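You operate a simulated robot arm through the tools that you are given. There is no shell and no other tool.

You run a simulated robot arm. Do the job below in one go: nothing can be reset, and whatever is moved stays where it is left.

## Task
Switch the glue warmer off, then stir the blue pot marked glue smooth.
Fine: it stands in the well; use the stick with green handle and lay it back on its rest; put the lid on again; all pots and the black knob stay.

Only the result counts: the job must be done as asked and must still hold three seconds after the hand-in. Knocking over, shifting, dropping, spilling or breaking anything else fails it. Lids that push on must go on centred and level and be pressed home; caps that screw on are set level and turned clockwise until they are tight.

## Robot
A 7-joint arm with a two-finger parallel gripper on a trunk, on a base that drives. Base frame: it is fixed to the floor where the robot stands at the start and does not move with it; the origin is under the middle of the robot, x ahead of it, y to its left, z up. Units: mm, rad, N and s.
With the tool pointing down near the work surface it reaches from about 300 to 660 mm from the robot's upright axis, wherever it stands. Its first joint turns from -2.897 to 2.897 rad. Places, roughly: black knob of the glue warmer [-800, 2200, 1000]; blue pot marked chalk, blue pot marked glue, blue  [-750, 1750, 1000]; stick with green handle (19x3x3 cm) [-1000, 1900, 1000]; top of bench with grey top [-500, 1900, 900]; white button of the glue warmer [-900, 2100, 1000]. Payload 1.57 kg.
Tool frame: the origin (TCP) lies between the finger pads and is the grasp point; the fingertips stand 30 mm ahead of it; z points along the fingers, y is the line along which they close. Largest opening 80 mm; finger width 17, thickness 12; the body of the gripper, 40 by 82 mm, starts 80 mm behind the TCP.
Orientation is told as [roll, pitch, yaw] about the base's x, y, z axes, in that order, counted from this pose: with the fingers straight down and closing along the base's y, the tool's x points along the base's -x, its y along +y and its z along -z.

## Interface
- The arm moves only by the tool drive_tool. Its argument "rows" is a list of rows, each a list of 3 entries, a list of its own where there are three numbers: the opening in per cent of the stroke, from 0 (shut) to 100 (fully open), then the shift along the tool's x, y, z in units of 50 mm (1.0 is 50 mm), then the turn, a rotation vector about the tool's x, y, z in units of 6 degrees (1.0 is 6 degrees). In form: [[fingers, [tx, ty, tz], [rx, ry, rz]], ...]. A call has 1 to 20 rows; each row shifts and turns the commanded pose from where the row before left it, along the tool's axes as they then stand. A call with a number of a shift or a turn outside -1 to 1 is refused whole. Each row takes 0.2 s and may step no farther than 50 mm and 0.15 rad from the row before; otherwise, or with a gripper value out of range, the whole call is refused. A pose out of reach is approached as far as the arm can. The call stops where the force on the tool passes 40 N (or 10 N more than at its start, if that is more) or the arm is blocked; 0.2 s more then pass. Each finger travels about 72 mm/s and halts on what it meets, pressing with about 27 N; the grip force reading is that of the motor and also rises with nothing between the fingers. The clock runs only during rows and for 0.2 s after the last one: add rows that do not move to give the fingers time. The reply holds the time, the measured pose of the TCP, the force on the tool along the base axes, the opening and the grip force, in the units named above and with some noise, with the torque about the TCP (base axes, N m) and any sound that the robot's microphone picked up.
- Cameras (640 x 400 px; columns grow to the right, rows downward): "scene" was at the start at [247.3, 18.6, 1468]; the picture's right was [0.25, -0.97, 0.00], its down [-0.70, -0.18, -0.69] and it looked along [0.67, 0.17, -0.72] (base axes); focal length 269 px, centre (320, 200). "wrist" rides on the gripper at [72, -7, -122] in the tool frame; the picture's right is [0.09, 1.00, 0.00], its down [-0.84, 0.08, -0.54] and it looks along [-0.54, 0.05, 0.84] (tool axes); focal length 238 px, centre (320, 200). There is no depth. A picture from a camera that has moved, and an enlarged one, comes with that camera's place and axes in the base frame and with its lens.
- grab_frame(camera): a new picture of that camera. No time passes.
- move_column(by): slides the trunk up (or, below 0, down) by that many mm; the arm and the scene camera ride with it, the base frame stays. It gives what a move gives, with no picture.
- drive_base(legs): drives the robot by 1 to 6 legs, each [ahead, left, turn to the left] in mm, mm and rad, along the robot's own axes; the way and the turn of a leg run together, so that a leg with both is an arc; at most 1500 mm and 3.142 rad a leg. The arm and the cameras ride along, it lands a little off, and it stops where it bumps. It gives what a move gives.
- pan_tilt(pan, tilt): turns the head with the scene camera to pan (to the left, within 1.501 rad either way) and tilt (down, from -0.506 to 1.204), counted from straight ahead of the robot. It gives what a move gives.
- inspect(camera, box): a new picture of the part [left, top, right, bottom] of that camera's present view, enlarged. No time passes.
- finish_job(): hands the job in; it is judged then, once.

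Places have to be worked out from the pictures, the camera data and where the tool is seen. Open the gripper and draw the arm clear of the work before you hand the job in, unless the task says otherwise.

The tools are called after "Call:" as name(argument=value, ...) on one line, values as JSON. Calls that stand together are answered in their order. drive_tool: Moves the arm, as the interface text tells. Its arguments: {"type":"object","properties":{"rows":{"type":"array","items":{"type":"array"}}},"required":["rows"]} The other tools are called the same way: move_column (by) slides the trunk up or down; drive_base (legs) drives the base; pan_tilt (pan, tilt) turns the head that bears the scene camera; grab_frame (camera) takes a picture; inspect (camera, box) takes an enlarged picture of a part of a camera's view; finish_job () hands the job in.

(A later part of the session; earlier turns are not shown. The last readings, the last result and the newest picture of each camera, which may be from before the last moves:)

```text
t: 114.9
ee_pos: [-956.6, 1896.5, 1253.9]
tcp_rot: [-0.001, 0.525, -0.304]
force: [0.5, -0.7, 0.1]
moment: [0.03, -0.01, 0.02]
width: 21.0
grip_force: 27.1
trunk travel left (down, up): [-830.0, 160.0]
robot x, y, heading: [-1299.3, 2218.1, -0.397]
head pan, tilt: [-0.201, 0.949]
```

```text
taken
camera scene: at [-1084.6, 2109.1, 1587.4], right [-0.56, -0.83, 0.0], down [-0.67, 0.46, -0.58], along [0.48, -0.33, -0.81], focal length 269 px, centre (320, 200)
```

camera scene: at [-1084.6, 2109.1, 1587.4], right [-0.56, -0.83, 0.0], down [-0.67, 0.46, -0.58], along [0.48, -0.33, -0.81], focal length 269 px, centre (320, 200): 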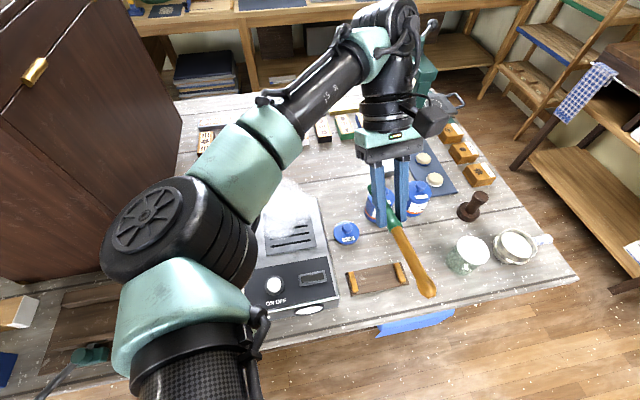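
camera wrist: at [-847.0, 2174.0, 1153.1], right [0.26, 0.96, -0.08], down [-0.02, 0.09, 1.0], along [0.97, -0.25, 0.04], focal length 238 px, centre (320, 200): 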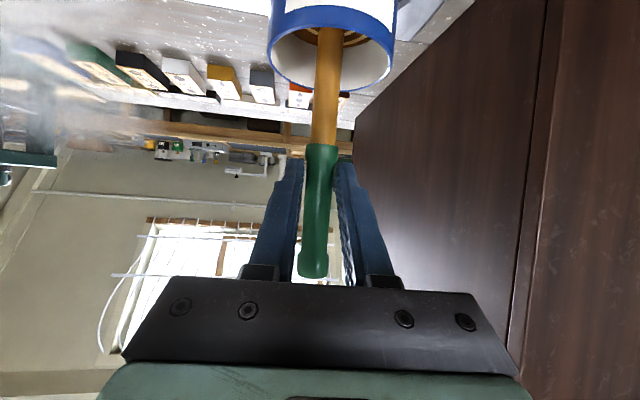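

The elbow has swung over to the left (over the warmer) on the way back, which would make the turn and the descent risky. I back the base off 450 mm to sort the arm posture out in free space.

Call:
drive_base(legs=[[-450, 0, 0]])

Call:
grab_frame(camera="scene")

```text
t: 117.6
ee_pos: [-1370.4, 2069.3, 1254.3]
tcp_rot: [0.001, 0.524, -0.309]
force: [-0.6, 0.2, -0.9]
moment: [-0.02, -0.03, -0.01]
width: 20.7
grip_force: 27.0
trunk travel left (down, up): [-830.0, 160.0]
robot x, y, heading: [-1711.8, 2392.8, -0.402]
head pan, tilt: [-0.201, 0.949]
```

```text
taken
camera scene: at [-1496.5, 2282.9, 1587.3], right [-0.57, -0.82, 0.0], down [-0.67, 0.46, -0.58], along [0.48, -0.33, -0.81], focal length 269 px, centre (320, 200)
```

scene: 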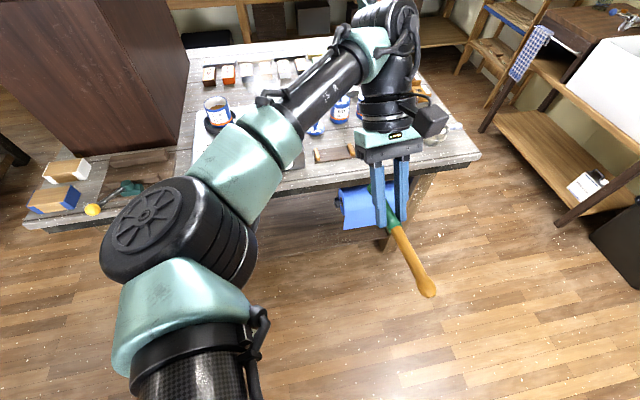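

Clear of the bench now. I turn the tool about the vertical back to yaw ≈1.16 here in free space and see how the elbow behaves.

Call:
drive_tool(rows=[[0, [0, 0, 0], [0.5, 0, -0.866]], [0, [0, 0, 0], [0.5, 0, -0.866]], [0, [0, 0, 0], [0.5, 0, -0.866]], [0, [0, 0, 0], [0.5, 0, -0.866]], [0, [0, 0, 0], [0.5, 0, -0.866]], [0, [0, 0, 0], [0.5, 0, -0.866]], [0, [0, 0, 0], [0.5, 0, -0.866]]])

Call:
grab_frame(camera="scene")

```text
t: 119.2
ee_pos: [-1370.2, 2070.2, 1254.4]
tcp_rot: [0.004, 0.524, 0.427]
force: [0.2, -0.1, -0.1]
moment: [0.02, -0.04, -0.04]
width: 21.1
grip_force: 26.8
trunk travel left (down, up): [-830.0, 160.0]
robot x, y, heading: [-1711.7, 2391.3, -0.405]
head pan, tilt: [-0.201, 0.949]
```

```text
taken
camera scene: at [-1496.8, 2283.1, 1587.4], right [-0.57, -0.82, 0.0], down [-0.67, 0.46, -0.58], along [0.48, -0.33, -0.81], focal length 269 px, centre (320, 200)
```

scene: 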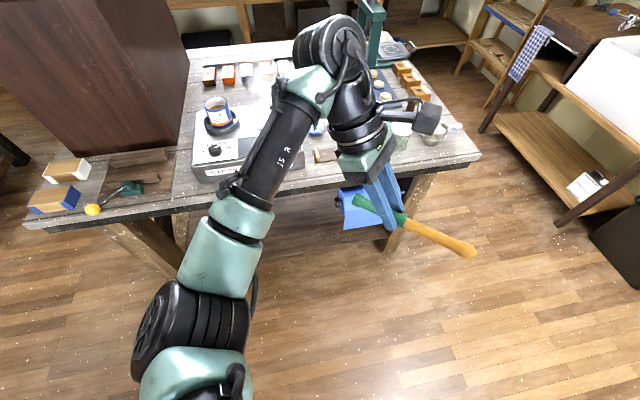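

The elbow is drifting inwards as the yaw turns. I continue the turn.

Call:
drive_tool(rows=[[0, [0, 0, 0], [0.5, 0, -0.866]], [0, [0, 0, 0], [0.5, 0, -0.866]], [0, [0, 0, 0], [0.5, 0, -0.866]], [0, [0, 0, 0], [0.5, 0, -0.866]], [0, [0, 0, 0], [0.5, 0, -0.866]], [0, [0, 0, 0], [0.5, 0, -0.866]], [0, [0, 0, 0], [0.5, 0, -0.866]], [0, [0, 0, 0], [0, 0, 0]]])

Call:
grab_frame(camera="scene")

Call:
grab_frame(camera="wrist")

```text
t: 121.0
ee_pos: [-1370.4, 2069.5, 1253.2]
tcp_rot: [0.003, 0.524, 1.159]
force: [0.2, 0.4, -0.6]
moment: [0.0, 0.03, 0.0]
width: 20.8
grip_force: 26.9
trunk travel left (down, up): [-830.0, 160.0]
robot x, y, heading: [-1712.7, 2393.2, -0.407]
head pan, tilt: [-0.201, 0.949]
```

```text
taken
camera scene: at [-1496.5, 2282.9, 1587.3], right [-0.57, -0.82, 0.0], down [-0.67, 0.46, -0.58], along [0.48, -0.33, -0.81], focal length 269 px, centre (320, 200)
```

scene: 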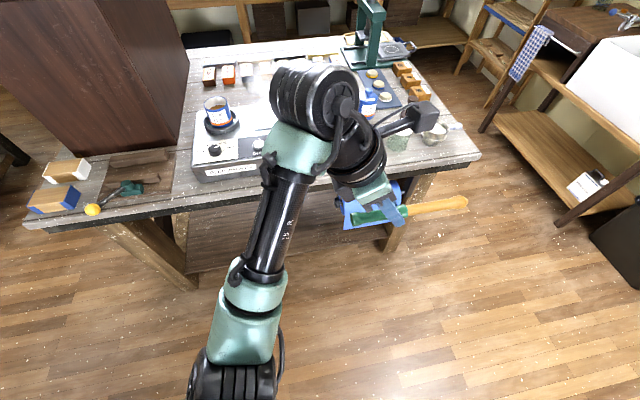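

```text
taken
camera wrist: at [-1365.6, 2065.8, 1396.0], right [-0.94, 0.32, 0.05], down [0.33, 0.94, 0.05], along [-0.03, 0.06, -1.0], focal length 238 px, centre (320, 200)
```

wrist: 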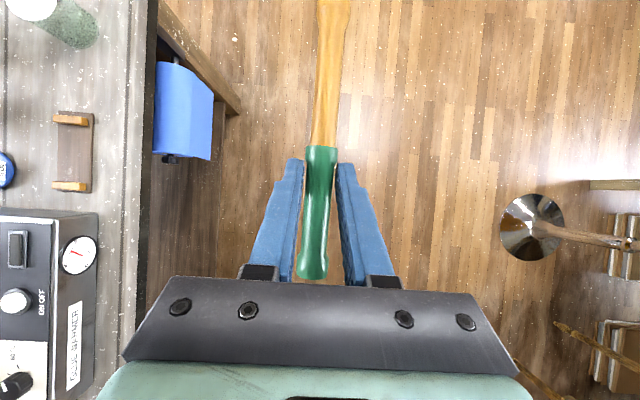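

Yaw 1.159 is reached with the stick still firmly held. Still in free space, I lower the tool to the placing height to see where the elbow ends up.

Call:
drive_tool(rows=[[0, [-0.35, 0, 0.606], [0, 0, 0]], [0, [-0.35, 0, 0.606], [0, 0, 0]], [0, [-0.35, 0, 0.606], [0, 0, 0]], [0, [-0.35, 0, 0.606], [0, 0, 0]], [0, [-0.35, 0, 0.606], [0, 0, 0]], [0, [-0.35, 0, 0.606], [0, 0, 0]], [0, [-0.35, 0, 0.606], [0, 0, 0]], [0, [-0.35, 0, 0.606], [0, 0, 0]], [0, [0, 0, 0], [0, 0, 0]]])

Call:
grab_frame(camera="scene")

```text
t: 123.0
ee_pos: [-1372.9, 2070.5, 974.3]
tcp_rot: [0.004, 0.523, 1.159]
force: [0.1, 0.5, -0.9]
moment: [0.02, -0.02, -0.02]
width: 21.2
grip_force: 27.3
trunk travel left (down, up): [-830.0, 160.0]
robot x, y, heading: [-1711.6, 2392.2, -0.407]
head pan, tilt: [-0.201, 0.949]
```

```text
taken
camera scene: at [-1496.7, 2283.0, 1587.4], right [-0.57, -0.82, 0.0], down [-0.67, 0.46, -0.58], along [0.48, -0.33, -0.81], focal length 269 px, centre (320, 200)
```

scene: 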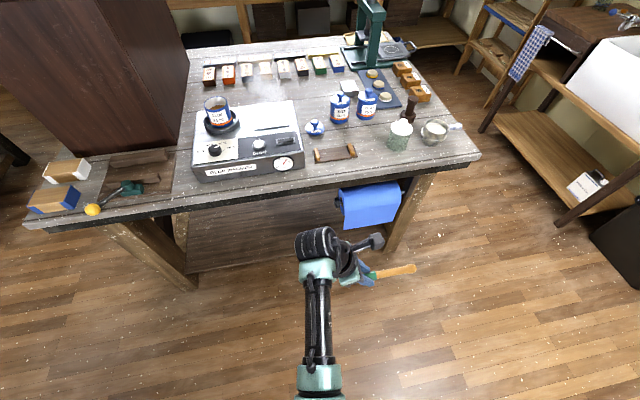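

The whole bench looks untouched. I tilt the head fully down to see the elbow.

Call:
pan_tilt(pan=-0.1, tilt=1.2)

Call:
grab_frame(camera="scene")

```text
t: 123.7
ee_pos: [-1372.4, 2070.6, 974.6]
tcp_rot: [0.004, 0.524, 1.158]
force: [-0.3, -0.2, -0.2]
moment: [0.01, 0.01, 0.0]
width: 21.0
grip_force: 26.9
trunk travel left (down, up): [-830.0, 160.0]
robot x, y, heading: [-1711.0, 2390.0, -0.403]
head pan, tilt: [-0.099, 1.201]
```

```text
taken
camera scene: at [-1507.4, 2297.2, 1571.2], right [-0.48, -0.88, 0.0], down [-0.82, 0.45, -0.36], along [0.32, -0.17, -0.93], focal length 269 px, centre (320, 200)
```

scene: 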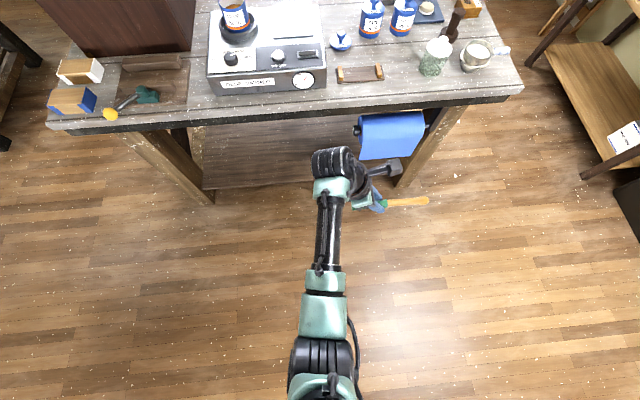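

The arm is now folded with the elbow back near the column, well clear of where the bench will be, so this posture is safe for placing. I raise the tool to about 1150 and drive forward again.

Call:
drive_tool(rows=[[0, [0.35, 0, -0.606], [0, 0, 0]], [0, [0.35, 0, -0.606], [0, 0, 0]], [0, [0.35, 0, -0.606], [0, 0, 0]], [0, [0.35, 0, -0.606], [0, 0, 0]], [0, [0.35, 0, -0.606], [0, 0, 0]], [0, [0.15, 0, -0.26], [0, 0, 0]], [0, [0, 0, 0], [0, 0, 0]]])

Call:
drive_base(legs=[[440, 0, 0]])

Call:
pan_tilt(pan=-0.2, tilt=0.95)

Call:
grab_frame(camera="scene")

Call:
grab_frame(camera="wrist")

```text
t: 125.3
ee_pos: [-1370.5, 2069.4, 1164.1]
tcp_rot: [0.004, 0.525, 1.158]
force: [-0.3, -0.4, -0.5]
moment: [0.05, 0.0, 0.03]
width: 21.0
grip_force: 27.0
trunk travel left (down, up): [-830.0, 160.0]
robot x, y, heading: [-1711.7, 2387.3, -0.403]
head pan, tilt: [-0.099, 1.201]
```

```text
t: 128.0
ee_pos: [-968.5, 1898.1, 1164.0]
tcp_rot: [0.004, 0.523, 1.158]
force: [-0.5, 0.5, 0.0]
moment: [0.0, 0.0, -0.02]
width: 21.0
grip_force: 27.2
trunk travel left (down, up): [-830.0, 160.0]
robot x, y, heading: [-1310.1, 2216.6, -0.402]
head pan, tilt: [-0.099, 1.201]
```

```text
t: 128.8
ee_pos: [-968.1, 1897.3, 1164.0]
tcp_rot: [0.003, 0.523, 1.158]
force: [0.1, -0.3, -0.9]
moment: [0.05, 0.0, 0.0]
width: 21.2
grip_force: 27.0
trunk travel left (down, up): [-830.0, 160.0]
robot x, y, heading: [-1307.5, 2218.7, -0.403]
head pan, tilt: [-0.201, 0.949]
```

```text
taken
camera scene: at [-1093.6, 2111.3, 1587.3], right [-0.57, -0.82, 0.0], down [-0.67, 0.46, -0.58], along [0.48, -0.33, -0.81], focal length 269 px, centre (320, 200)
```

scene: 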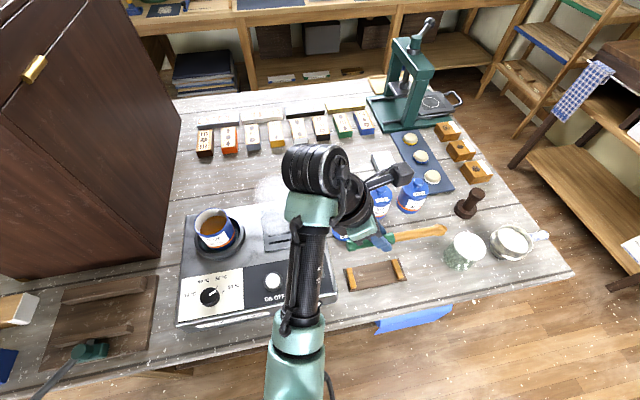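

```text
taken
camera wrist: at [-963.0, 1894.0, 1305.3], right [-0.94, 0.33, 0.05], down [0.33, 0.94, 0.05], along [-0.03, 0.06, -1.0], focal length 238 px, centre (320, 200)
```

wrist: 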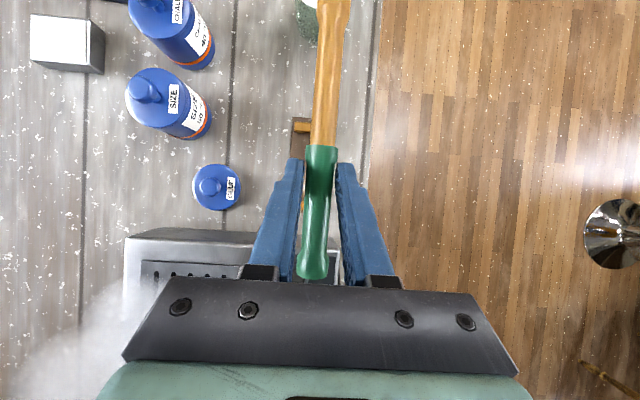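

I'm back over the rest, 8 mm off sideways, which I correct while lowering to about 40 mm above the placing height.

Call:
drive_tool(rows=[[0, [-0.3175, -0.0328, 0.528], [0, 0, 0]], [0, [-0.3175, -0.0328, 0.528], [0, 0, 0]], [0, [-0.3175, -0.0328, 0.528], [0, 0, 0]], [0, [-0.3175, -0.0328, 0.528], [0, 0, 0]], [0, [-0.3175, -0.0328, 0.528], [0, 0, 0]], [0, [0, 0, 0], [0, 0, 0]]])

Call:
inspect(camera="wrist", box=[220, 0, 420, 280])

Call:
inspect(camera="scene", box=[280, 180, 480, 320])

```text
t: 130.2
ee_pos: [-959.2, 1898.3, 1008.9]
tcp_rot: [0.002, 0.524, 1.16]
force: [0.1, 0.2, -0.5]
moment: [0.0, 0.01, 0.03]
width: 21.2
grip_force: 26.6
trunk travel left (down, up): [-830.0, 160.0]
robot x, y, heading: [-1309.3, 2223.8, -0.405]
head pan, tilt: [-0.201, 0.949]
```

```text
1.43 times, centred on (320, 140) of wrist
camera zoom: at [-955.5, 1893.8, 1150.5], right [-0.94, 0.33, 0.05], down [0.33, 0.94, 0.05], along [-0.03, 0.06, -1.0], focal length 340 px, centre (320, 286)
```

zoom: 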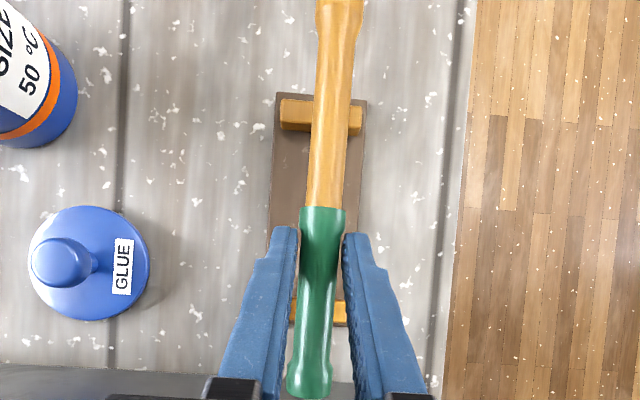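

```text
2.86 times, centred on (380, 250) of scene
camera zoom: at [-1093.5, 2111.2, 1587.4], right [-0.57, -0.82, 0.0], down [-0.67, 0.46, -0.58], along [0.48, -0.33, -0.81], focal length 767 px, centre (149, 57)
```

zoom: 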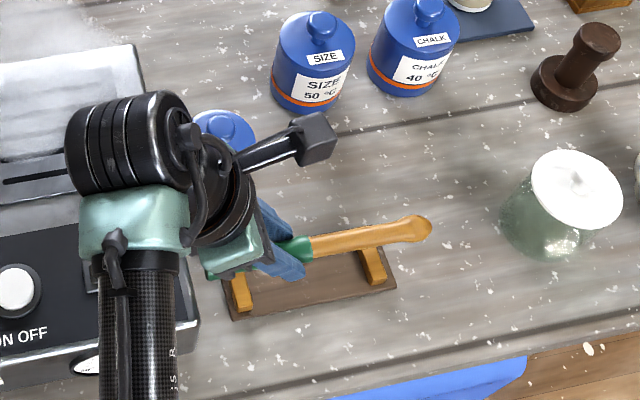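

The stick lies parallel to its rest, about 2–3 mm toward me. I correct that and lower to just above the posts.

Call:
drive_tool(rows=[[0, [-0.1, -0.05, 0.173], [0, 0, 0]], [0, [-0.1, 0, 0.173], [0, 0, 0]], [0, [-0.1, 0, 0.173], [0, 0, 0]], [0, [-0.05, 0, 0.0866], [0, 0, 0]], [0, [0, 0, 0], [0, 0, 0]]])

Call:
inspect(camera="wrist", box=[220, 0, 420, 280])

Call:
inspect(camera="scene", box=[320, 200, 440, 300])

```text
t: 131.4
ee_pos: [-957.2, 1896.0, 975.2]
tcp_rot: [0.003, 0.522, 1.16]
force: [0.3, -0.3, -1.3]
moment: [0.0, -0.01, 0.02]
width: 21.1
grip_force: 27.3
trunk travel left (down, up): [-830.0, 160.0]
robot x, y, heading: [-1311.9, 2217.9, -0.404]
head pan, tilt: [-0.201, 0.949]
```

```text
1.43 times, centred on (320, 140) of wrist
camera zoom: at [-952.5, 1892.9, 1116.6], right [-0.94, 0.33, 0.05], down [0.33, 0.94, 0.05], along [-0.03, 0.06, -1.0], focal length 340 px, centre (320, 286)
```

zoom: 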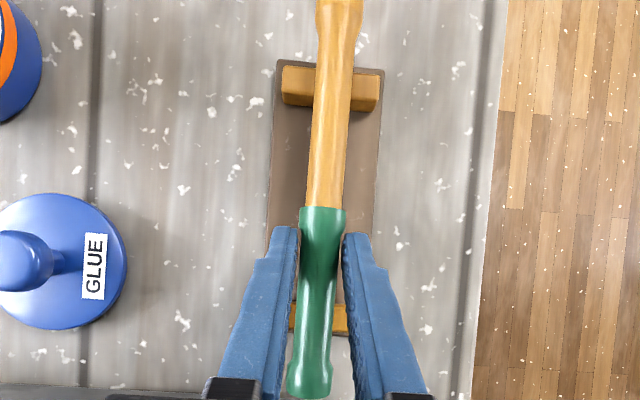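

```text
4.00 times, centred on (380, 250) of scene
camera zoom: at [-1093.5, 2111.2, 1587.4], right [-0.57, -0.82, 0.0], down [-0.67, 0.46, -0.58], along [0.48, -0.33, -0.81], focal length 1074 px, centre (80, 0)
```

zoom: 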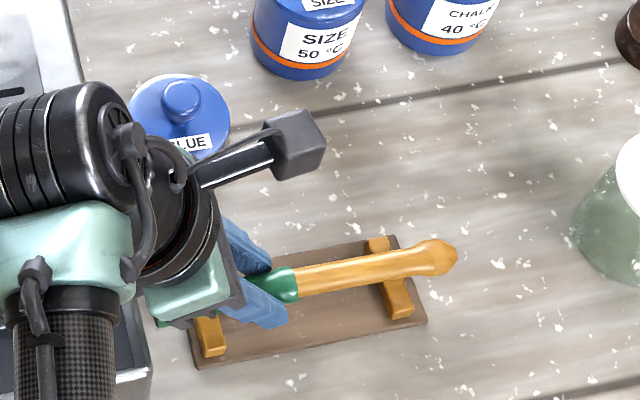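

The stick is aligned over the posts. I lower the last 6 mm in small steps watching the force.

Call:
drive_tool(rows=[[0, [-0.02, 0, 0.0346], [0, 0, 0]], [0, [-0.02, 0, 0.0346], [0, 0, 0]], [0, [-0.02, 0, 0.0346], [0, 0, 0]], [0, [0, 0, 0], [0, 0, 0]]])

```text
t: 132.4
ee_pos: [-958.6, 1896.9, 972.0]
tcp_rot: [-0.002, 0.525, 1.157]
force: [-1.0, 0.2, 10.2]
moment: [-0.26, 0.21, -0.06]
width: 21.1
grip_force: 26.8
trunk travel left (down, up): [-830.0, 160.0]
robot x, y, heading: [-1311.8, 2220.2, -0.405]
head pan, tilt: [-0.201, 0.949]
```

10 N of support with a balanced moment: the stick rests on both posts. I ease off slightly and open the fingers gradually.

Call:
drive_tool(rows=[[0, [0.01, 0, -0.02], [0, 0, 0]], [32, [0, 0, 0], [0, 0, 0]], [45, [0, 0, 0], [0, 0, 0]], [75, [0, 0, 0], [0, 0, 0]], [75, [0, 0, 0], [0, 0, 0]]])

Call:
inspect(camera="wrist", box=[220, 0, 420, 280])

Call:
inspect(camera="scene", box=[320, 200, 440, 300])

```text
t: 133.6
ee_pos: [-957.5, 1896.7, 970.7]
tcp_rot: [0.005, 0.523, 1.159]
force: [0.7, -0.3, -0.3]
moment: [0.01, 0.02, 0.01]
width: 59.6
grip_force: 0.0
trunk travel left (down, up): [-830.0, 160.0]
robot x, y, heading: [-1312.3, 2218.6, -0.403]
head pan, tilt: [-0.201, 0.949]
```

```text
1.43 times, centred on (320, 140) of wrist
camera zoom: at [-952.8, 1892.9, 1111.4], right [-0.94, 0.33, 0.05], down [0.33, 0.94, 0.05], along [-0.03, 0.06, -1.0], focal length 340 px, centre (320, 286)
```

zoom: 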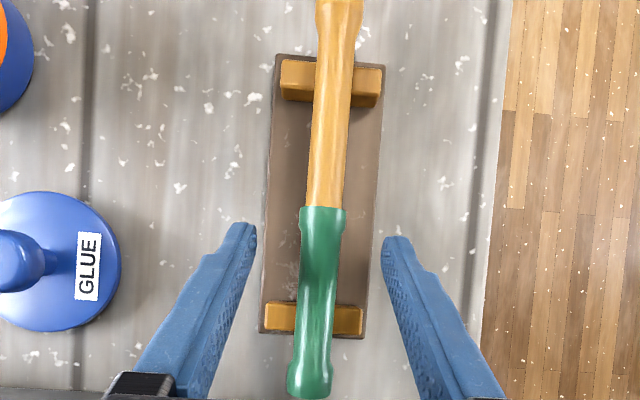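

```text
4.00 times, centred on (380, 250) of scene
camera zoom: at [-1093.6, 2111.3, 1587.4], right [-0.57, -0.82, 0.0], down [-0.67, 0.46, -0.58], along [0.48, -0.33, -0.81], focal length 1074 px, centre (80, 0)
```

zoom: 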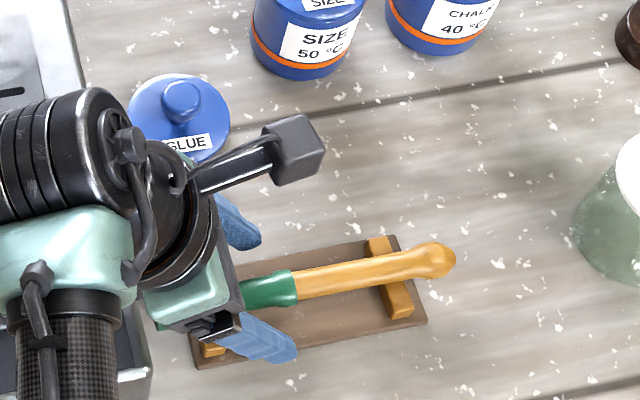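

The stick lies centred on both posts. I lift the open fingers straight up off it.

Call:
drive_tool(rows=[[75, [0.1, 0, -0.173], [0, 0, 0]], [75, [0.2, 0, -0.346], [0, 0, 0]], [75, [0.35, 0, -0.606], [0, 0, 0]], [75, [0.35, 0, -0.606], [0, 0, 0]], [75, [0.35, 0, -0.606], [0, 0, 0]], [75, [0.35, 0, -0.606], [0, 0, 0]], [75, [0.35, 0, -0.606], [0, 0, 0]], [75, [0.2, 0, -0.346], [0, 0, 0]], [75, [0, 0, 0], [0, 0, 0]]])

Call:
grab_frame(camera="wrist")

Call:
grab_frame(camera="scene")

```text
t: 135.6
ee_pos: [-956.7, 1895.7, 1195.5]
tcp_rot: [0.004, 0.524, 1.159]
force: [0.4, -0.2, -0.3]
moment: [0.0, -0.01, 0.03]
width: 59.9
grip_force: 0.0
trunk travel left (down, up): [-830.0, 160.0]
robot x, y, heading: [-1310.6, 2218.8, -0.401]
head pan, tilt: [-0.201, 0.949]
```

```text
taken
camera wrist: at [-951.9, 1892.8, 1336.3], right [-0.94, 0.33, 0.05], down [0.33, 0.94, 0.05], along [-0.03, 0.07, -1.0], focal length 238 px, centre (320, 200)
```

wrist: 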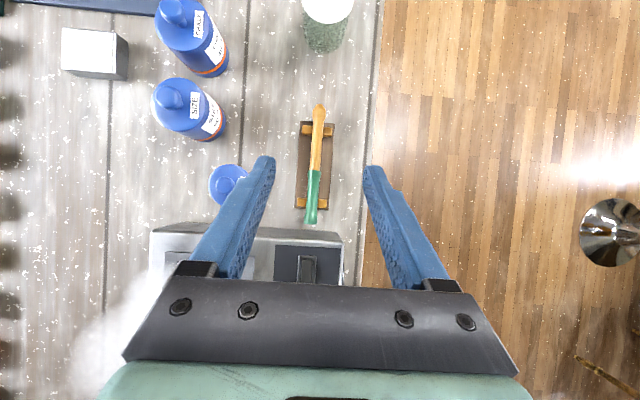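

```text
taken
camera scene: at [-1093.5, 2111.3, 1587.4], right [-0.57, -0.82, 0.0], down [-0.67, 0.46, -0.58], along [0.48, -0.33, -0.81], focal length 269 px, centre (320, 200)
```

scene: 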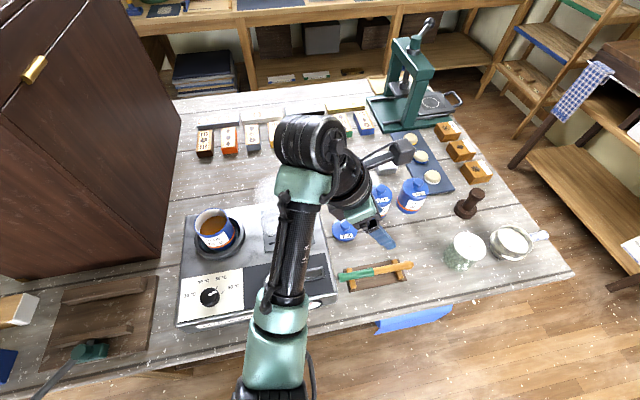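

Stick and rest look as at the start. For the lid I back off again and turn the tool upright to yaw -0.4 in free space.

Call:
drive_base(legs=[[-450, 0, 0]])

Call:
drive_tool(rows=[[75, [0, 0, 0], [0, -1, 0]], [75, [0, 0, 0], [0, -1, 0]], [75, [0, 0, 0], [0, -1, 0]], [75, [0, 0, 0], [0, -1, 0]], [75, [0, 0, 0], [0, -1, 0]], [75, [0, 0, 0], [0, 0, 1]], [75, [0, 0, 0], [0, 0, 1]], [75, [0, 0, 0], [0, 0, 1]], [75, [0, 0, 0], [0, 0, 1]], [75, [0, 0, 0], [0, 0, 1]], [75, [0, 0, 0], [0, 0, 1]], [75, [0, 0, 0], [0, 0, 1]], [75, [0, 0, 0], [0, 0, 1]]])

Call:
grab_frame(camera="scene")

```text
t: 138.3
ee_pos: [-1366.7, 2071.2, 1194.0]
tcp_rot: [0.004, 0.522, 1.161]
force: [-0.5, -0.5, -0.5]
moment: [-0.02, 0.01, -0.03]
width: 59.9
grip_force: 0.1
trunk travel left (down, up): [-830.0, 160.0]
robot x, y, heading: [-1722.1, 2396.0, -0.401]
head pan, tilt: [-0.201, 0.949]
```

```text
t: 141.1
ee_pos: [-1367.3, 2071.6, 1194.4]
tcp_rot: [0.001, 0.001, 0.317]
force: [0.2, -0.5, 0.3]
moment: [0.01, -0.02, -0.01]
width: 59.9
grip_force: 0.1
trunk travel left (down, up): [-830.0, 160.0]
robot x, y, heading: [-1720.0, 2397.2, -0.404]
head pan, tilt: [-0.201, 0.949]
```

```text
taken
camera scene: at [-1503.8, 2286.0, 1587.4], right [-0.57, -0.82, 0.0], down [-0.67, 0.46, -0.58], along [0.48, -0.33, -0.81], focal length 269 px, centre (320, 200)
```

scene: 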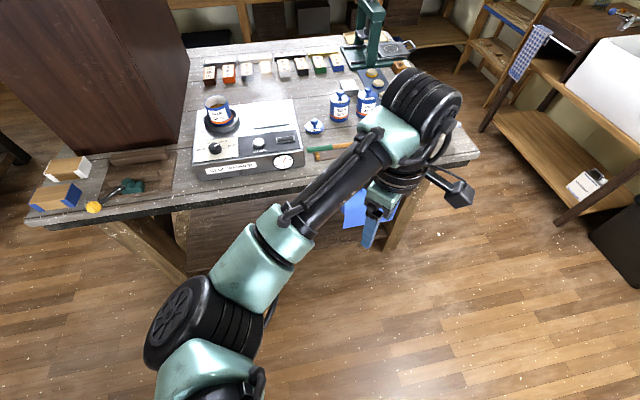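

The elbow is on the left but high and clear. I finish the turn to yaw -0.4, then drive forward again.

Call:
drive_tool(rows=[[75, [0, 0, 0], [0, 0, 1]], [75, [0, 0, 0], [0, 0, 1]], [75, [0, 0, 0], [0, 0, 1]], [75, [0, 0, 0], [0, 0, 1]], [75, [0, 0, 0], [0, 0, 1]], [75, [0, 0, 0], [0, 0, 1]], [75, [0, 0, 0], [0, 0, 0.85]], [75, [0, 0, 0], [0, 0, 0]]])

Call:
grab_frame(camera="scene")

```text
t: 142.9
ee_pos: [-1366.4, 2071.3, 1194.7]
tcp_rot: [0.0, 0.005, -0.399]
force: [0.5, 0.4, 0.2]
moment: [0.01, 0.0, -0.03]
width: 59.9
grip_force: 0.0
trunk travel left (down, up): [-830.0, 160.0]
robot x, y, heading: [-1716.8, 2398.2, -0.401]
head pan, tilt: [-0.201, 0.949]
```

```text
taken
camera scene: at [-1503.8, 2286.0, 1587.4], right [-0.57, -0.82, 0.0], down [-0.67, 0.46, -0.58], along [0.48, -0.33, -0.81], focal length 269 px, centre (320, 200)
```

scene: 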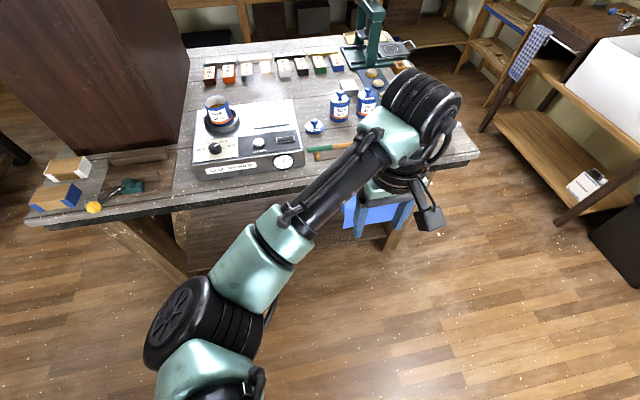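

I rehearse the lid-pick stance here in free space: 120 mm further out and down to z≈1000, to see the elbow.

Call:
drive_tool(rows=[[75, [-0.6, 0, 0], [0, 0, 0]], [75, [-0.6, 0, 0], [0, 0, 0]], [75, [-0.6, 0, 0], [0, 0, 0]], [75, [-0.6, 0, 0], [0, 0, 0]], [75, [0, 0, 0.8], [0, 0, 0]], [75, [0, 0, 0.8], [0, 0, 0]], [75, [0, 0, 0.8], [0, 0, 0]], [75, [0, 0, 0.8], [0, 0, 0]], [75, [0, 0, 0.8], [0, 0, 0]], [75, [0, 0, 0], [0, 0, 0]]])

Call:
grab_frame(camera="scene")

```text
t: 145.1
ee_pos: [-1256.2, 2025.8, 994.9]
tcp_rot: [-0.001, 0.003, -0.396]
force: [-0.4, 0.6, 0.7]
moment: [0.01, -0.01, -0.01]
width: 60.0
grip_force: 0.0
trunk travel left (down, up): [-830.0, 160.0]
robot x, y, heading: [-1719.9, 2394.3, -0.405]
head pan, tilt: [-0.201, 0.949]
```

```text
taken
camera scene: at [-1503.9, 2286.3, 1587.4], right [-0.57, -0.82, 0.0], down [-0.67, 0.46, -0.58], along [0.48, -0.33, -0.81], focal length 269 px, centre (320, 200)
```

scene: 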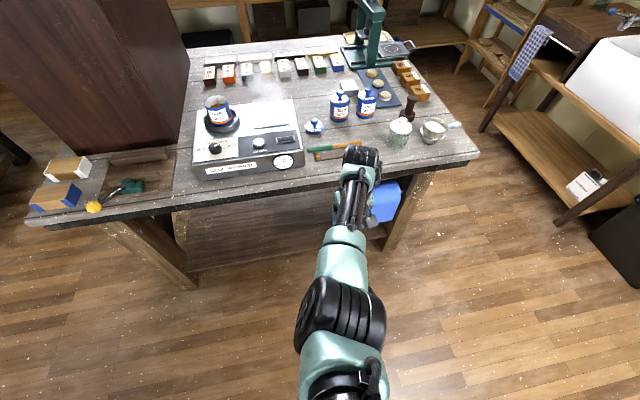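

In this stance the elbow is up in the middle, as it was when I set the lid down, so it is safe. I raise the tool and drive forward 460 mm.

Call:
drive_tool(rows=[[75, [0, 0, -0.8], [0, 0, 0]], [75, [0, 0, -0.8], [0, 0, 0]], [75, [0, 0, -0.8], [0, 0, 0]], [75, [0, 0, -0.8], [0, 0, 0]], [75, [0, 0, -0.2], [0, 0, 0]], [75, [0, 0, 0], [0, 0, 0]]])

Call:
drive_base(legs=[[460, 0, 0]])

Call:
grab_frame(camera="scene")

Call:
grab_frame(camera="wrist")

```text
t: 146.5
ee_pos: [-1255.8, 2024.5, 1165.4]
tcp_rot: [0.0, -0.001, -0.396]
force: [-0.6, 0.4, 0.7]
moment: [0.01, 0.01, 0.02]
width: 60.2
grip_force: 0.0
trunk travel left (down, up): [-830.0, 160.0]
robot x, y, heading: [-1718.8, 2395.3, -0.403]
head pan, tilt: [-0.201, 0.949]
```

```text
t: 149.3
ee_pos: [-830.9, 1840.6, 1164.1]
tcp_rot: [0.002, 0.001, -0.4]
force: [-0.6, -0.2, 0.4]
moment: [-0.03, 0.01, 0.0]
width: 60.4
grip_force: 0.0
trunk travel left (down, up): [-830.0, 160.0]
robot x, y, heading: [-1293.8, 2210.9, -0.407]
head pan, tilt: [-0.201, 0.949]
```

```text
taken
camera scene: at [-1077.7, 2103.1, 1587.4], right [-0.57, -0.82, 0.0], down [-0.67, 0.46, -0.58], along [0.48, -0.33, -0.81], focal length 269 px, centre (320, 200)
```

scene: 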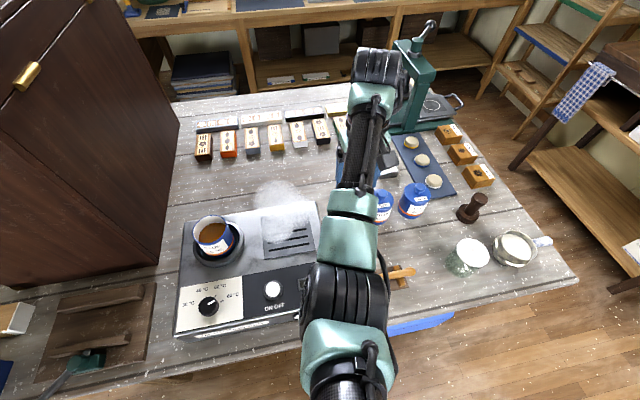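

```text
taken
camera wrist: at [-900.1, 1862.8, 1286.8], right [0.3, 0.95, 0.0], down [0.8, -0.26, 0.54], along [0.51, -0.16, -0.84], focal length 238 px, centre (320, 200)
```

wrist: 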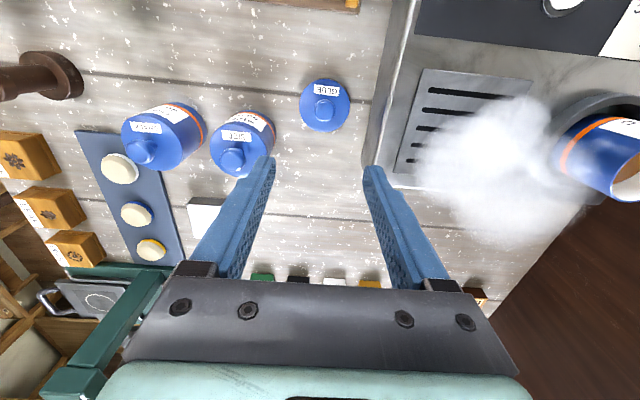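

The lid is where I left it, at about (-831, 1848). I shift 7 mm and descend to about 25 mm above the grasp height.

Call:
drive_tool(rows=[[75, [0.012, 0.028, 0.68], [0, 0, 0]], [75, [0.012, 0.028, 0.68], [0, 0, 0]], [75, [0.012, 0.028, 0.68], [0, 0, 0]], [75, [0.012, 0.028, 0.68], [0, 0, 0]], [75, [0.012, 0.028, 0.68], [0, 0, 0]], [75, [0, 0, 0], [0, 0, 0]]])

Call:
grab_frame(camera="wrist")

```text
t: 150.7
ee_pos: [-831.1, 1847.6, 993.8]
tcp_rot: [0.0, 0.0, -0.401]
force: [0.2, -0.1, 0.3]
moment: [0.0, 0.01, -0.06]
width: 60.0
grip_force: 0.1
trunk travel left (down, up): [-830.0, 160.0]
robot x, y, heading: [-1294.2, 2215.0, -0.405]
head pan, tilt: [-0.201, 0.949]
```

```text
taken
camera wrist: at [-901.3, 1870.2, 1116.7], right [0.3, 0.95, 0.0], down [0.8, -0.26, 0.54], along [0.52, -0.16, -0.84], focal length 238 px, centre (320, 200)
```

wrist: 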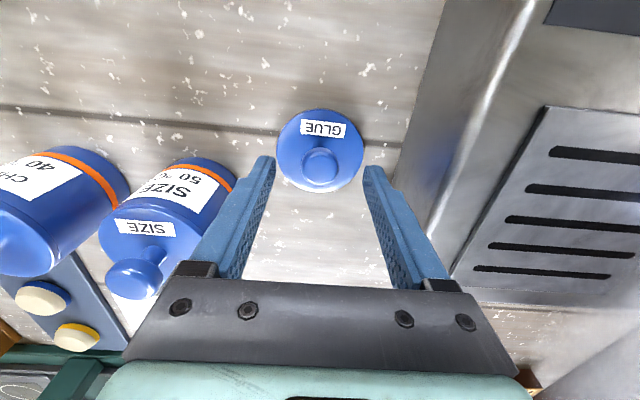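

Knob centred between the fingers. I lower the last 27 mm and close on it.

Call:
drive_tool(rows=[[75, [0, 0, 0.25], [0, 0, 0]], [75, [0, 0, 0.2], [0, 0, 0]], [75, [0, 0, 0.09], [0, 0, 0]], [75, [0, 0, 0], [0, 0, 0]]])

Call:
drive_tool(rows=[[40, [0, 0, 0], [0, 0, 0]], [0, [0, 0, 0], [0, 0, 0]], [0, [0, 0, 0], [0, 0, 0]], [0, [0, 0, 0], [0, 0, 0]]])

Call:
grab_frame(camera="wrist")

```text
t: 151.7
ee_pos: [-830.6, 1848.9, 968.3]
tcp_rot: [0.0, 0.003, -0.399]
force: [-0.4, -0.7, -0.1]
moment: [0.0, 0.01, -0.01]
width: 60.0
grip_force: 0.1
trunk travel left (down, up): [-830.0, 160.0]
robot x, y, heading: [-1292.2, 2208.8, -0.407]
head pan, tilt: [-0.201, 0.949]
```

```text
t: 152.7
ee_pos: [-831.0, 1848.9, 967.5]
tcp_rot: [0.0, 0.003, -0.399]
force: [-0.3, -0.1, 0.5]
moment: [0.01, -0.02, -0.01]
width: 25.5
grip_force: 27.3
trunk travel left (down, up): [-830.0, 160.0]
robot x, y, heading: [-1294.9, 2212.9, -0.403]
head pan, tilt: [-0.201, 0.949]
```

```text
taken
camera wrist: at [-900.5, 1870.6, 1089.8], right [0.3, 0.95, 0.0], down [0.8, -0.26, 0.54], along [0.51, -0.16, -0.84], focal length 238 px, centre (320, 200)
```

wrist: 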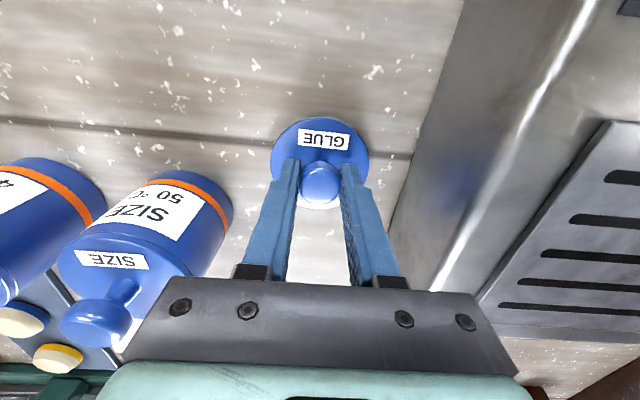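

The lid is held as before. I lift it to about z 1207 and carry it over toward the pot.

Call:
drive_tool(rows=[[0, [0, 0, -0.2], [0, 0, 0]], [0, [0, 0, -0.6], [0, 0, 0]], [0, [0, 0, -0.8], [0, 0, 0]], [0, [0, 0, -0.8], [0, 0, 0]], [0, [0, 0, -0.8], [0, 0, 0]], [0, [0, 0, -0.8], [0, 0, 0]], [0, [0, 0, -0.8], [0, 0, 0]], [0, [0, 0, 0], [0, 0, 0]], [0, [0, 0.782, 0], [0, 0, 0]], [0, [0, 0.782, 0], [0, 0, 0]], [0, [0, 0.782, 0], [0, 0, 0]], [0, [0, 0.782, 0], [0, 0, 0]]])

Call:
grab_frame(camera="scene")

```text
t: 155.3
ee_pos: [-771.0, 1993.0, 1208.7]
tcp_rot: [0.0, 0.002, -0.401]
force: [0.1, 0.0, 0.5]
moment: [0.0, 0.01, 0.01]
width: 25.2
grip_force: 26.9
trunk travel left (down, up): [-830.0, 160.0]
robot x, y, heading: [-1292.6, 2208.8, -0.406]
head pan, tilt: [-0.201, 0.949]
```

```text
taken
camera scene: at [-1077.3, 2104.3, 1587.4], right [-0.57, -0.82, 0.0], down [-0.67, 0.46, -0.58], along [0.48, -0.33, -0.81], focal length 269 px, centre (320, 200)
```

scene: 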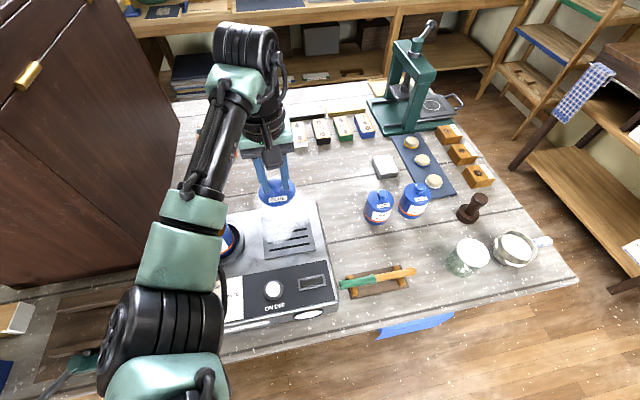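

The elbow travels on the left at about z 1230, in front of the chest and clear of it. I move on halfway and look again.

Call:
drive_tool(rows=[[0, [0, 0.782, 0], [0, 0, 0]], [0, [0, 0.782, 0], [0, 0, 0]], [0, [0, 0, 0], [0, 0, 0]]])

Call:
pan_tilt(pan=0.2, tilt=0.9)

Call:
grab_frame(camera="scene")

Call:
grab_frame(camera="wrist")

```text
t: 156.1
ee_pos: [-739.2, 2064.8, 1207.7]
tcp_rot: [0.001, 0.003, -0.399]
force: [-0.9, -0.5, 0.0]
moment: [0.01, 0.0, -0.03]
width: 25.2
grip_force: 27.9
trunk travel left (down, up): [-830.0, 160.0]
robot x, y, heading: [-1296.5, 2211.2, -0.403]
head pan, tilt: [-0.201, 0.949]
```

```text
t: 156.9
ee_pos: [-740.0, 2064.3, 1207.7]
tcp_rot: [-0.001, 0.0, -0.401]
force: [0.3, -0.7, -0.7]
moment: [0.03, 0.02, -0.03]
width: 25.2
grip_force: 27.3
trunk travel left (down, up): [-830.0, 160.0]
robot x, y, heading: [-1295.8, 2209.3, -0.403]
head pan, tilt: [0.201, 0.901]
```

```text
taken
camera scene: at [-1063.4, 2129.0, 1591.0], right [-0.2, -0.98, 0.0], down [-0.77, 0.16, -0.62], along [0.61, -0.13, -0.78], focal length 269 px, centre (320, 200)
```

scene: 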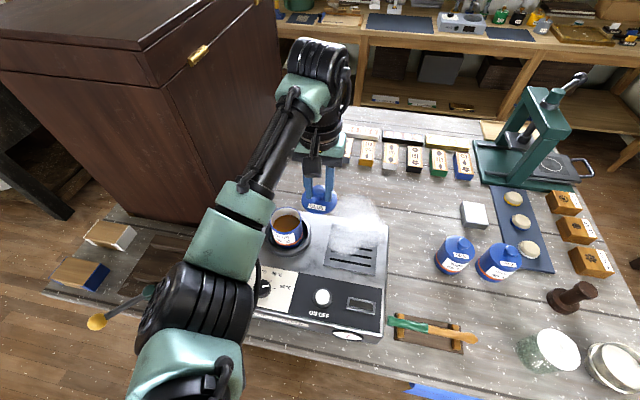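

```text
taken
camera wrist: at [-809.2, 2086.8, 1330.0], right [0.3, 0.95, 0.0], down [0.8, -0.26, 0.54], along [0.51, -0.16, -0.84], focal length 238 px, centre (320, 200)
```

wrist: 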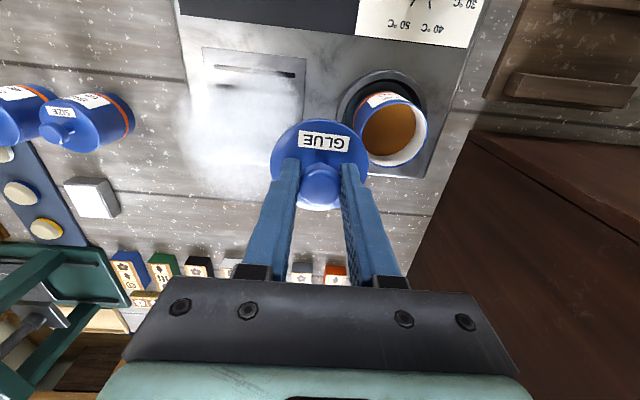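

The pot mouth is in good view of the wrist camera. I enlarge it to fix the pot centre before placing the lid.

Call:
inspect(camera="wrist", box=[320, 60, 480, 190])

Call:
inspect(camera="scene", box=[240, 170, 360, 270])

```text
3.08 times, centred on (400, 125) of wrist
camera zoom: at [-809.2, 2086.8, 1330.0], right [0.3, 0.95, 0.0], down [0.8, -0.26, 0.54], along [0.51, -0.16, -0.84], focal length 733 px, centre (74, 431)
```

zoom: 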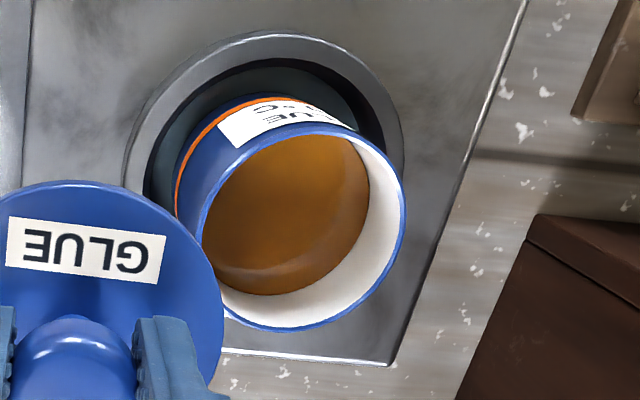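

```text
4.00 times, centred on (300, 220) of scene
camera zoom: at [-1063.4, 2129.0, 1591.0], right [-0.2, -0.98, 0.0], down [-0.77, 0.16, -0.62], along [0.61, -0.13, -0.78], focal length 1074 px, centre (400, 120)
```

zoom: 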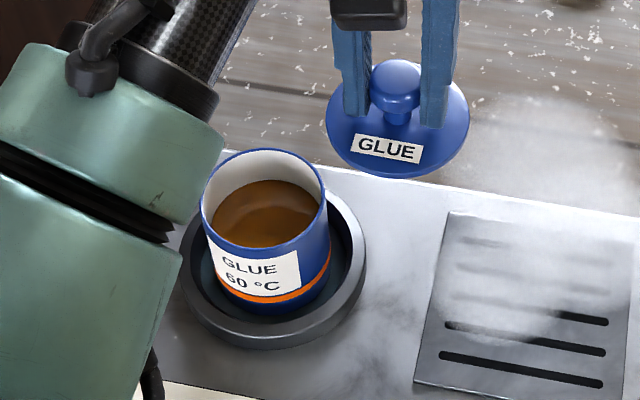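

Pot centre from both views averages to (-708.5, 2137), matching the original lid grip position (-709, 2137). I move over it.

Call:
drive_tool(rows=[[0, [-0.003, 0.6, 0], [0, 0, 0]], [0, [-0.003, 0.6, 0], [0, 0, 0]], [0, [0, 0.38, 0], [0, 0, 0]], [0, [0, 0, 0], [0, 0, 0]], [0, [0, 0, 0], [0, 0, 0]]])

Call:
grab_frame(camera="wrist")

Call:
grab_frame(camera="scene")

```text
t: 158.1
ee_pos: [-707.9, 2138.5, 1207.9]
tcp_rot: [0.0, 0.0, -0.4]
force: [-0.5, -0.2, 0.2]
moment: [-0.02, 0.01, 0.0]
width: 25.1
grip_force: 27.3
trunk travel left (down, up): [-830.0, 160.0]
robot x, y, heading: [-1291.9, 2213.4, -0.404]
head pan, tilt: [0.201, 0.901]
```

```text
taken
camera wrist: at [-777.8, 2159.7, 1329.6], right [0.3, 0.95, 0.0], down [0.8, -0.26, 0.54], along [0.51, -0.16, -0.84], focal length 238 px, centre (320, 200)
```

wrist: 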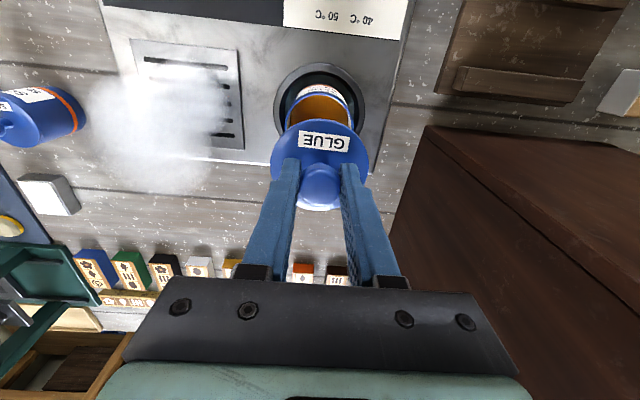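

```text
taken
camera scene: at [-1063.4, 2129.2, 1591.0], right [-0.2, -0.98, 0.0], down [-0.77, 0.16, -0.62], along [0.61, -0.13, -0.78], focal length 269 px, centre (320, 200)
```

scene: 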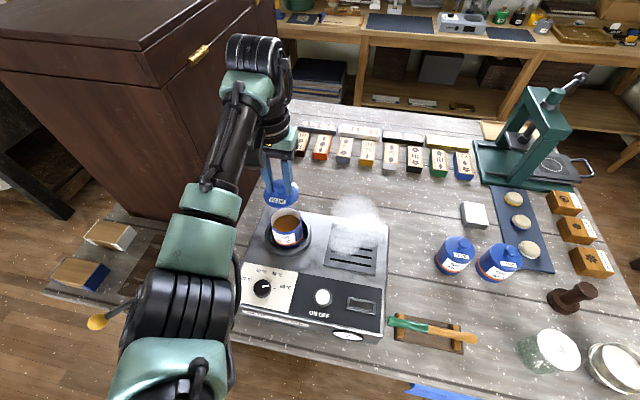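

The view matches the one right after I lifted the lid off. I make a 1–2 mm correction and lower the lid to about 14 mm above its seat.

Call:
drive_tool(rows=[[0, [0.008, -0.03, 0.4], [0, 0, 0]], [0, [0, 0, 0.4], [0, 0, 0]], [0, [0, 0, 0.4], [0, 0, 0]], [0, [0, 0, 0.3], [0, 0, 0]], [0, [0, 0, 0], [0, 0, 0]], [0, [0, 0, 0], [0, 0, 0]]])

Call:
inspect(camera="scene", box=[230, 160, 350, 260])

Call:
inspect(camera="wrist", box=[240, 40, 400, 220])

```text
t: 159.5
ee_pos: [-707.8, 2136.0, 1132.9]
tcp_rot: [0.0, 0.004, -0.401]
force: [0.1, -1.0, -0.5]
moment: [0.02, 0.02, 0.03]
width: 25.2
grip_force: 26.7
trunk travel left (down, up): [-830.0, 160.0]
robot x, y, heading: [-1295.8, 2211.4, -0.406]
head pan, tilt: [0.201, 0.901]
```

```text
4.00 times, centred on (290, 210) of scene
camera zoom: at [-1063.4, 2129.1, 1591.0], right [-0.2, -0.98, 0.0], down [-0.77, 0.16, -0.62], along [0.61, -0.13, -0.78], focal length 1074 px, centre (440, 160)
```

zoom: 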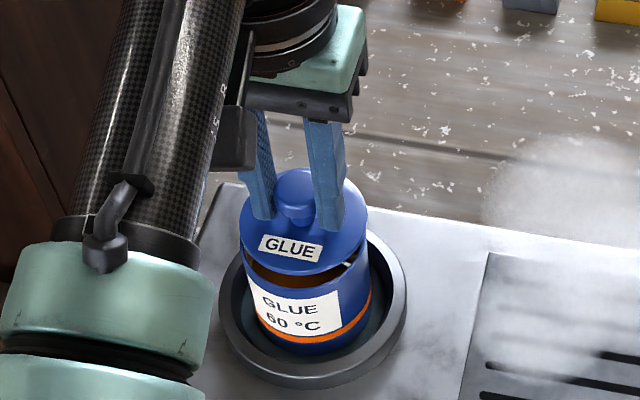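

```text
2.22 times, centred on (320, 130) of wrist
camera zoom: at [-778.5, 2157.9, 1254.7], right [0.3, 0.95, 0.0], down [0.8, -0.26, 0.54], along [0.51, -0.16, -0.84], focal length 530 px, centre (320, 356)
```

zoom: 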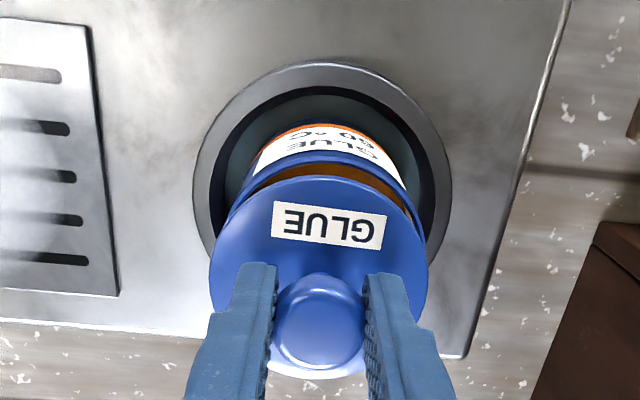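

The lid hovers centred over the pot within about 1 mm. I lower onto the rim in small steps and press home, listening for the snap.

Call:
drive_tool(rows=[[0, [0.02, 0, 0.1], [0, 0, 0]], [0, [0, 0, 0.1], [0, 0, 0]], [0, [0, 0, 0.06], [0, 0, 0]], [0, [0, 0, 0.04], [0, 0, 0]], [0, [0, 0, 0], [0, 0, 0]]])

```text
t: 160.7
ee_pos: [-709.1, 2136.2, 1120.2]
tcp_rot: [0.001, -0.001, -0.399]
force: [1.3, 0.2, 14.1]
moment: [0.14, 0.26, 0.0]
width: 25.4
grip_force: 27.0
trunk travel left (down, up): [-830.0, 160.0]
robot x, y, heading: [-1291.5, 2210.8, -0.406]
head pan, tilt: [0.201, 0.901]
```

14 N of contact with the load toward the robot side; the lid is touching the near rim first. I look before pressing on.

Call:
inspect(camera="scene", box=[230, 160, 350, 260])

Call:
inspect(camera="wrist", box=[240, 40, 400, 220])

```text
4.00 times, centred on (290, 210) of scene
camera zoom: at [-1064.9, 2129.5, 1591.5], right [-0.2, -0.98, 0.0], down [-0.77, 0.16, -0.62], along [0.61, -0.13, -0.78], focal length 1074 px, centre (440, 160)
```

zoom: 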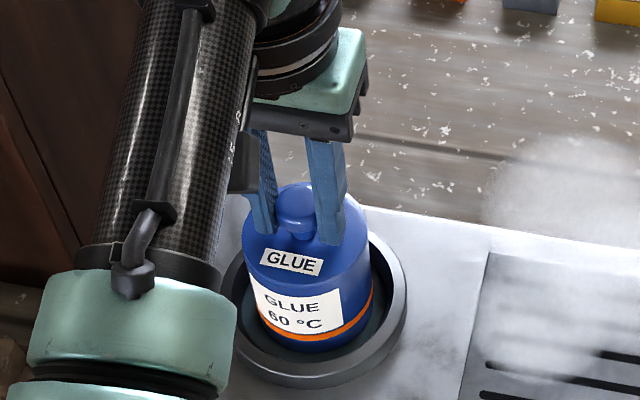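

```text
2.22 times, centred on (320, 130) of wrist
camera zoom: at [-780.2, 2158.8, 1241.7], right [0.3, 0.95, 0.0], down [0.8, -0.26, 0.54], along [0.52, -0.16, -0.84], focal length 530 px, centre (320, 356)
```

zoom: 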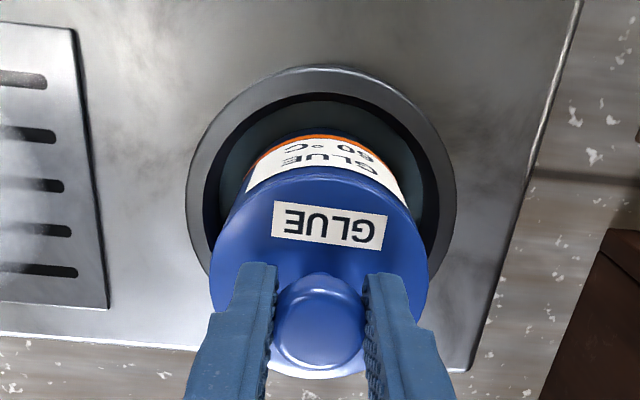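

No gap is visible, but it isn't pressed home yet. I relieve the load by 2 mm, shift 1 mm outward, and press again in small steps.

Call:
drive_tool(rows=[[0, [0, 0, -0.06], [0, 0, 0]], [0, [-0.025, 0, 0], [0, 0, 0]], [0, [0, 0, 0.04], [0, 0, 0]], [0, [0, 0, 0.03], [0, 0, 0]], [0, [0, 0, 0.03], [0, 0, 0]]])

```text
t: 161.9
ee_pos: [-708.9, 2136.1, 1119.4]
tcp_rot: [0.003, -0.003, -0.402]
force: [-3.2, 2.1, 24.0]
moment: [0.13, 0.27, 0.02]
width: 25.2
grip_force: 26.6
trunk travel left (down, up): [-830.0, 160.0]
robot x, y, heading: [-1296.4, 2209.1, -0.406]
head pan, tilt: [0.201, 0.901]
```

The load is now nearly central (24 N). I press a little more to drive it home.

Call:
drive_tool(rows=[[0, [0, 0, 0.03], [0, 0, 0]], [0, [0, 0, 0.03], [0, 0, 0]], [0, [0, 0, 0], [0, 0, 0]]])

```text
t: 162.7
ee_pos: [-708.8, 2136.3, 1117.1]
tcp_rot: [0.006, -0.006, -0.401]
force: [-0.8, 2.0, 26.7]
moment: [0.0, -0.13, 0.03]
width: 25.3
grip_force: 26.8
trunk travel left (down, up): [-830.0, 160.0]
robot x, y, heading: [-1294.7, 2214.3, -0.404]
head pan, tilt: [0.201, 0.901]
```

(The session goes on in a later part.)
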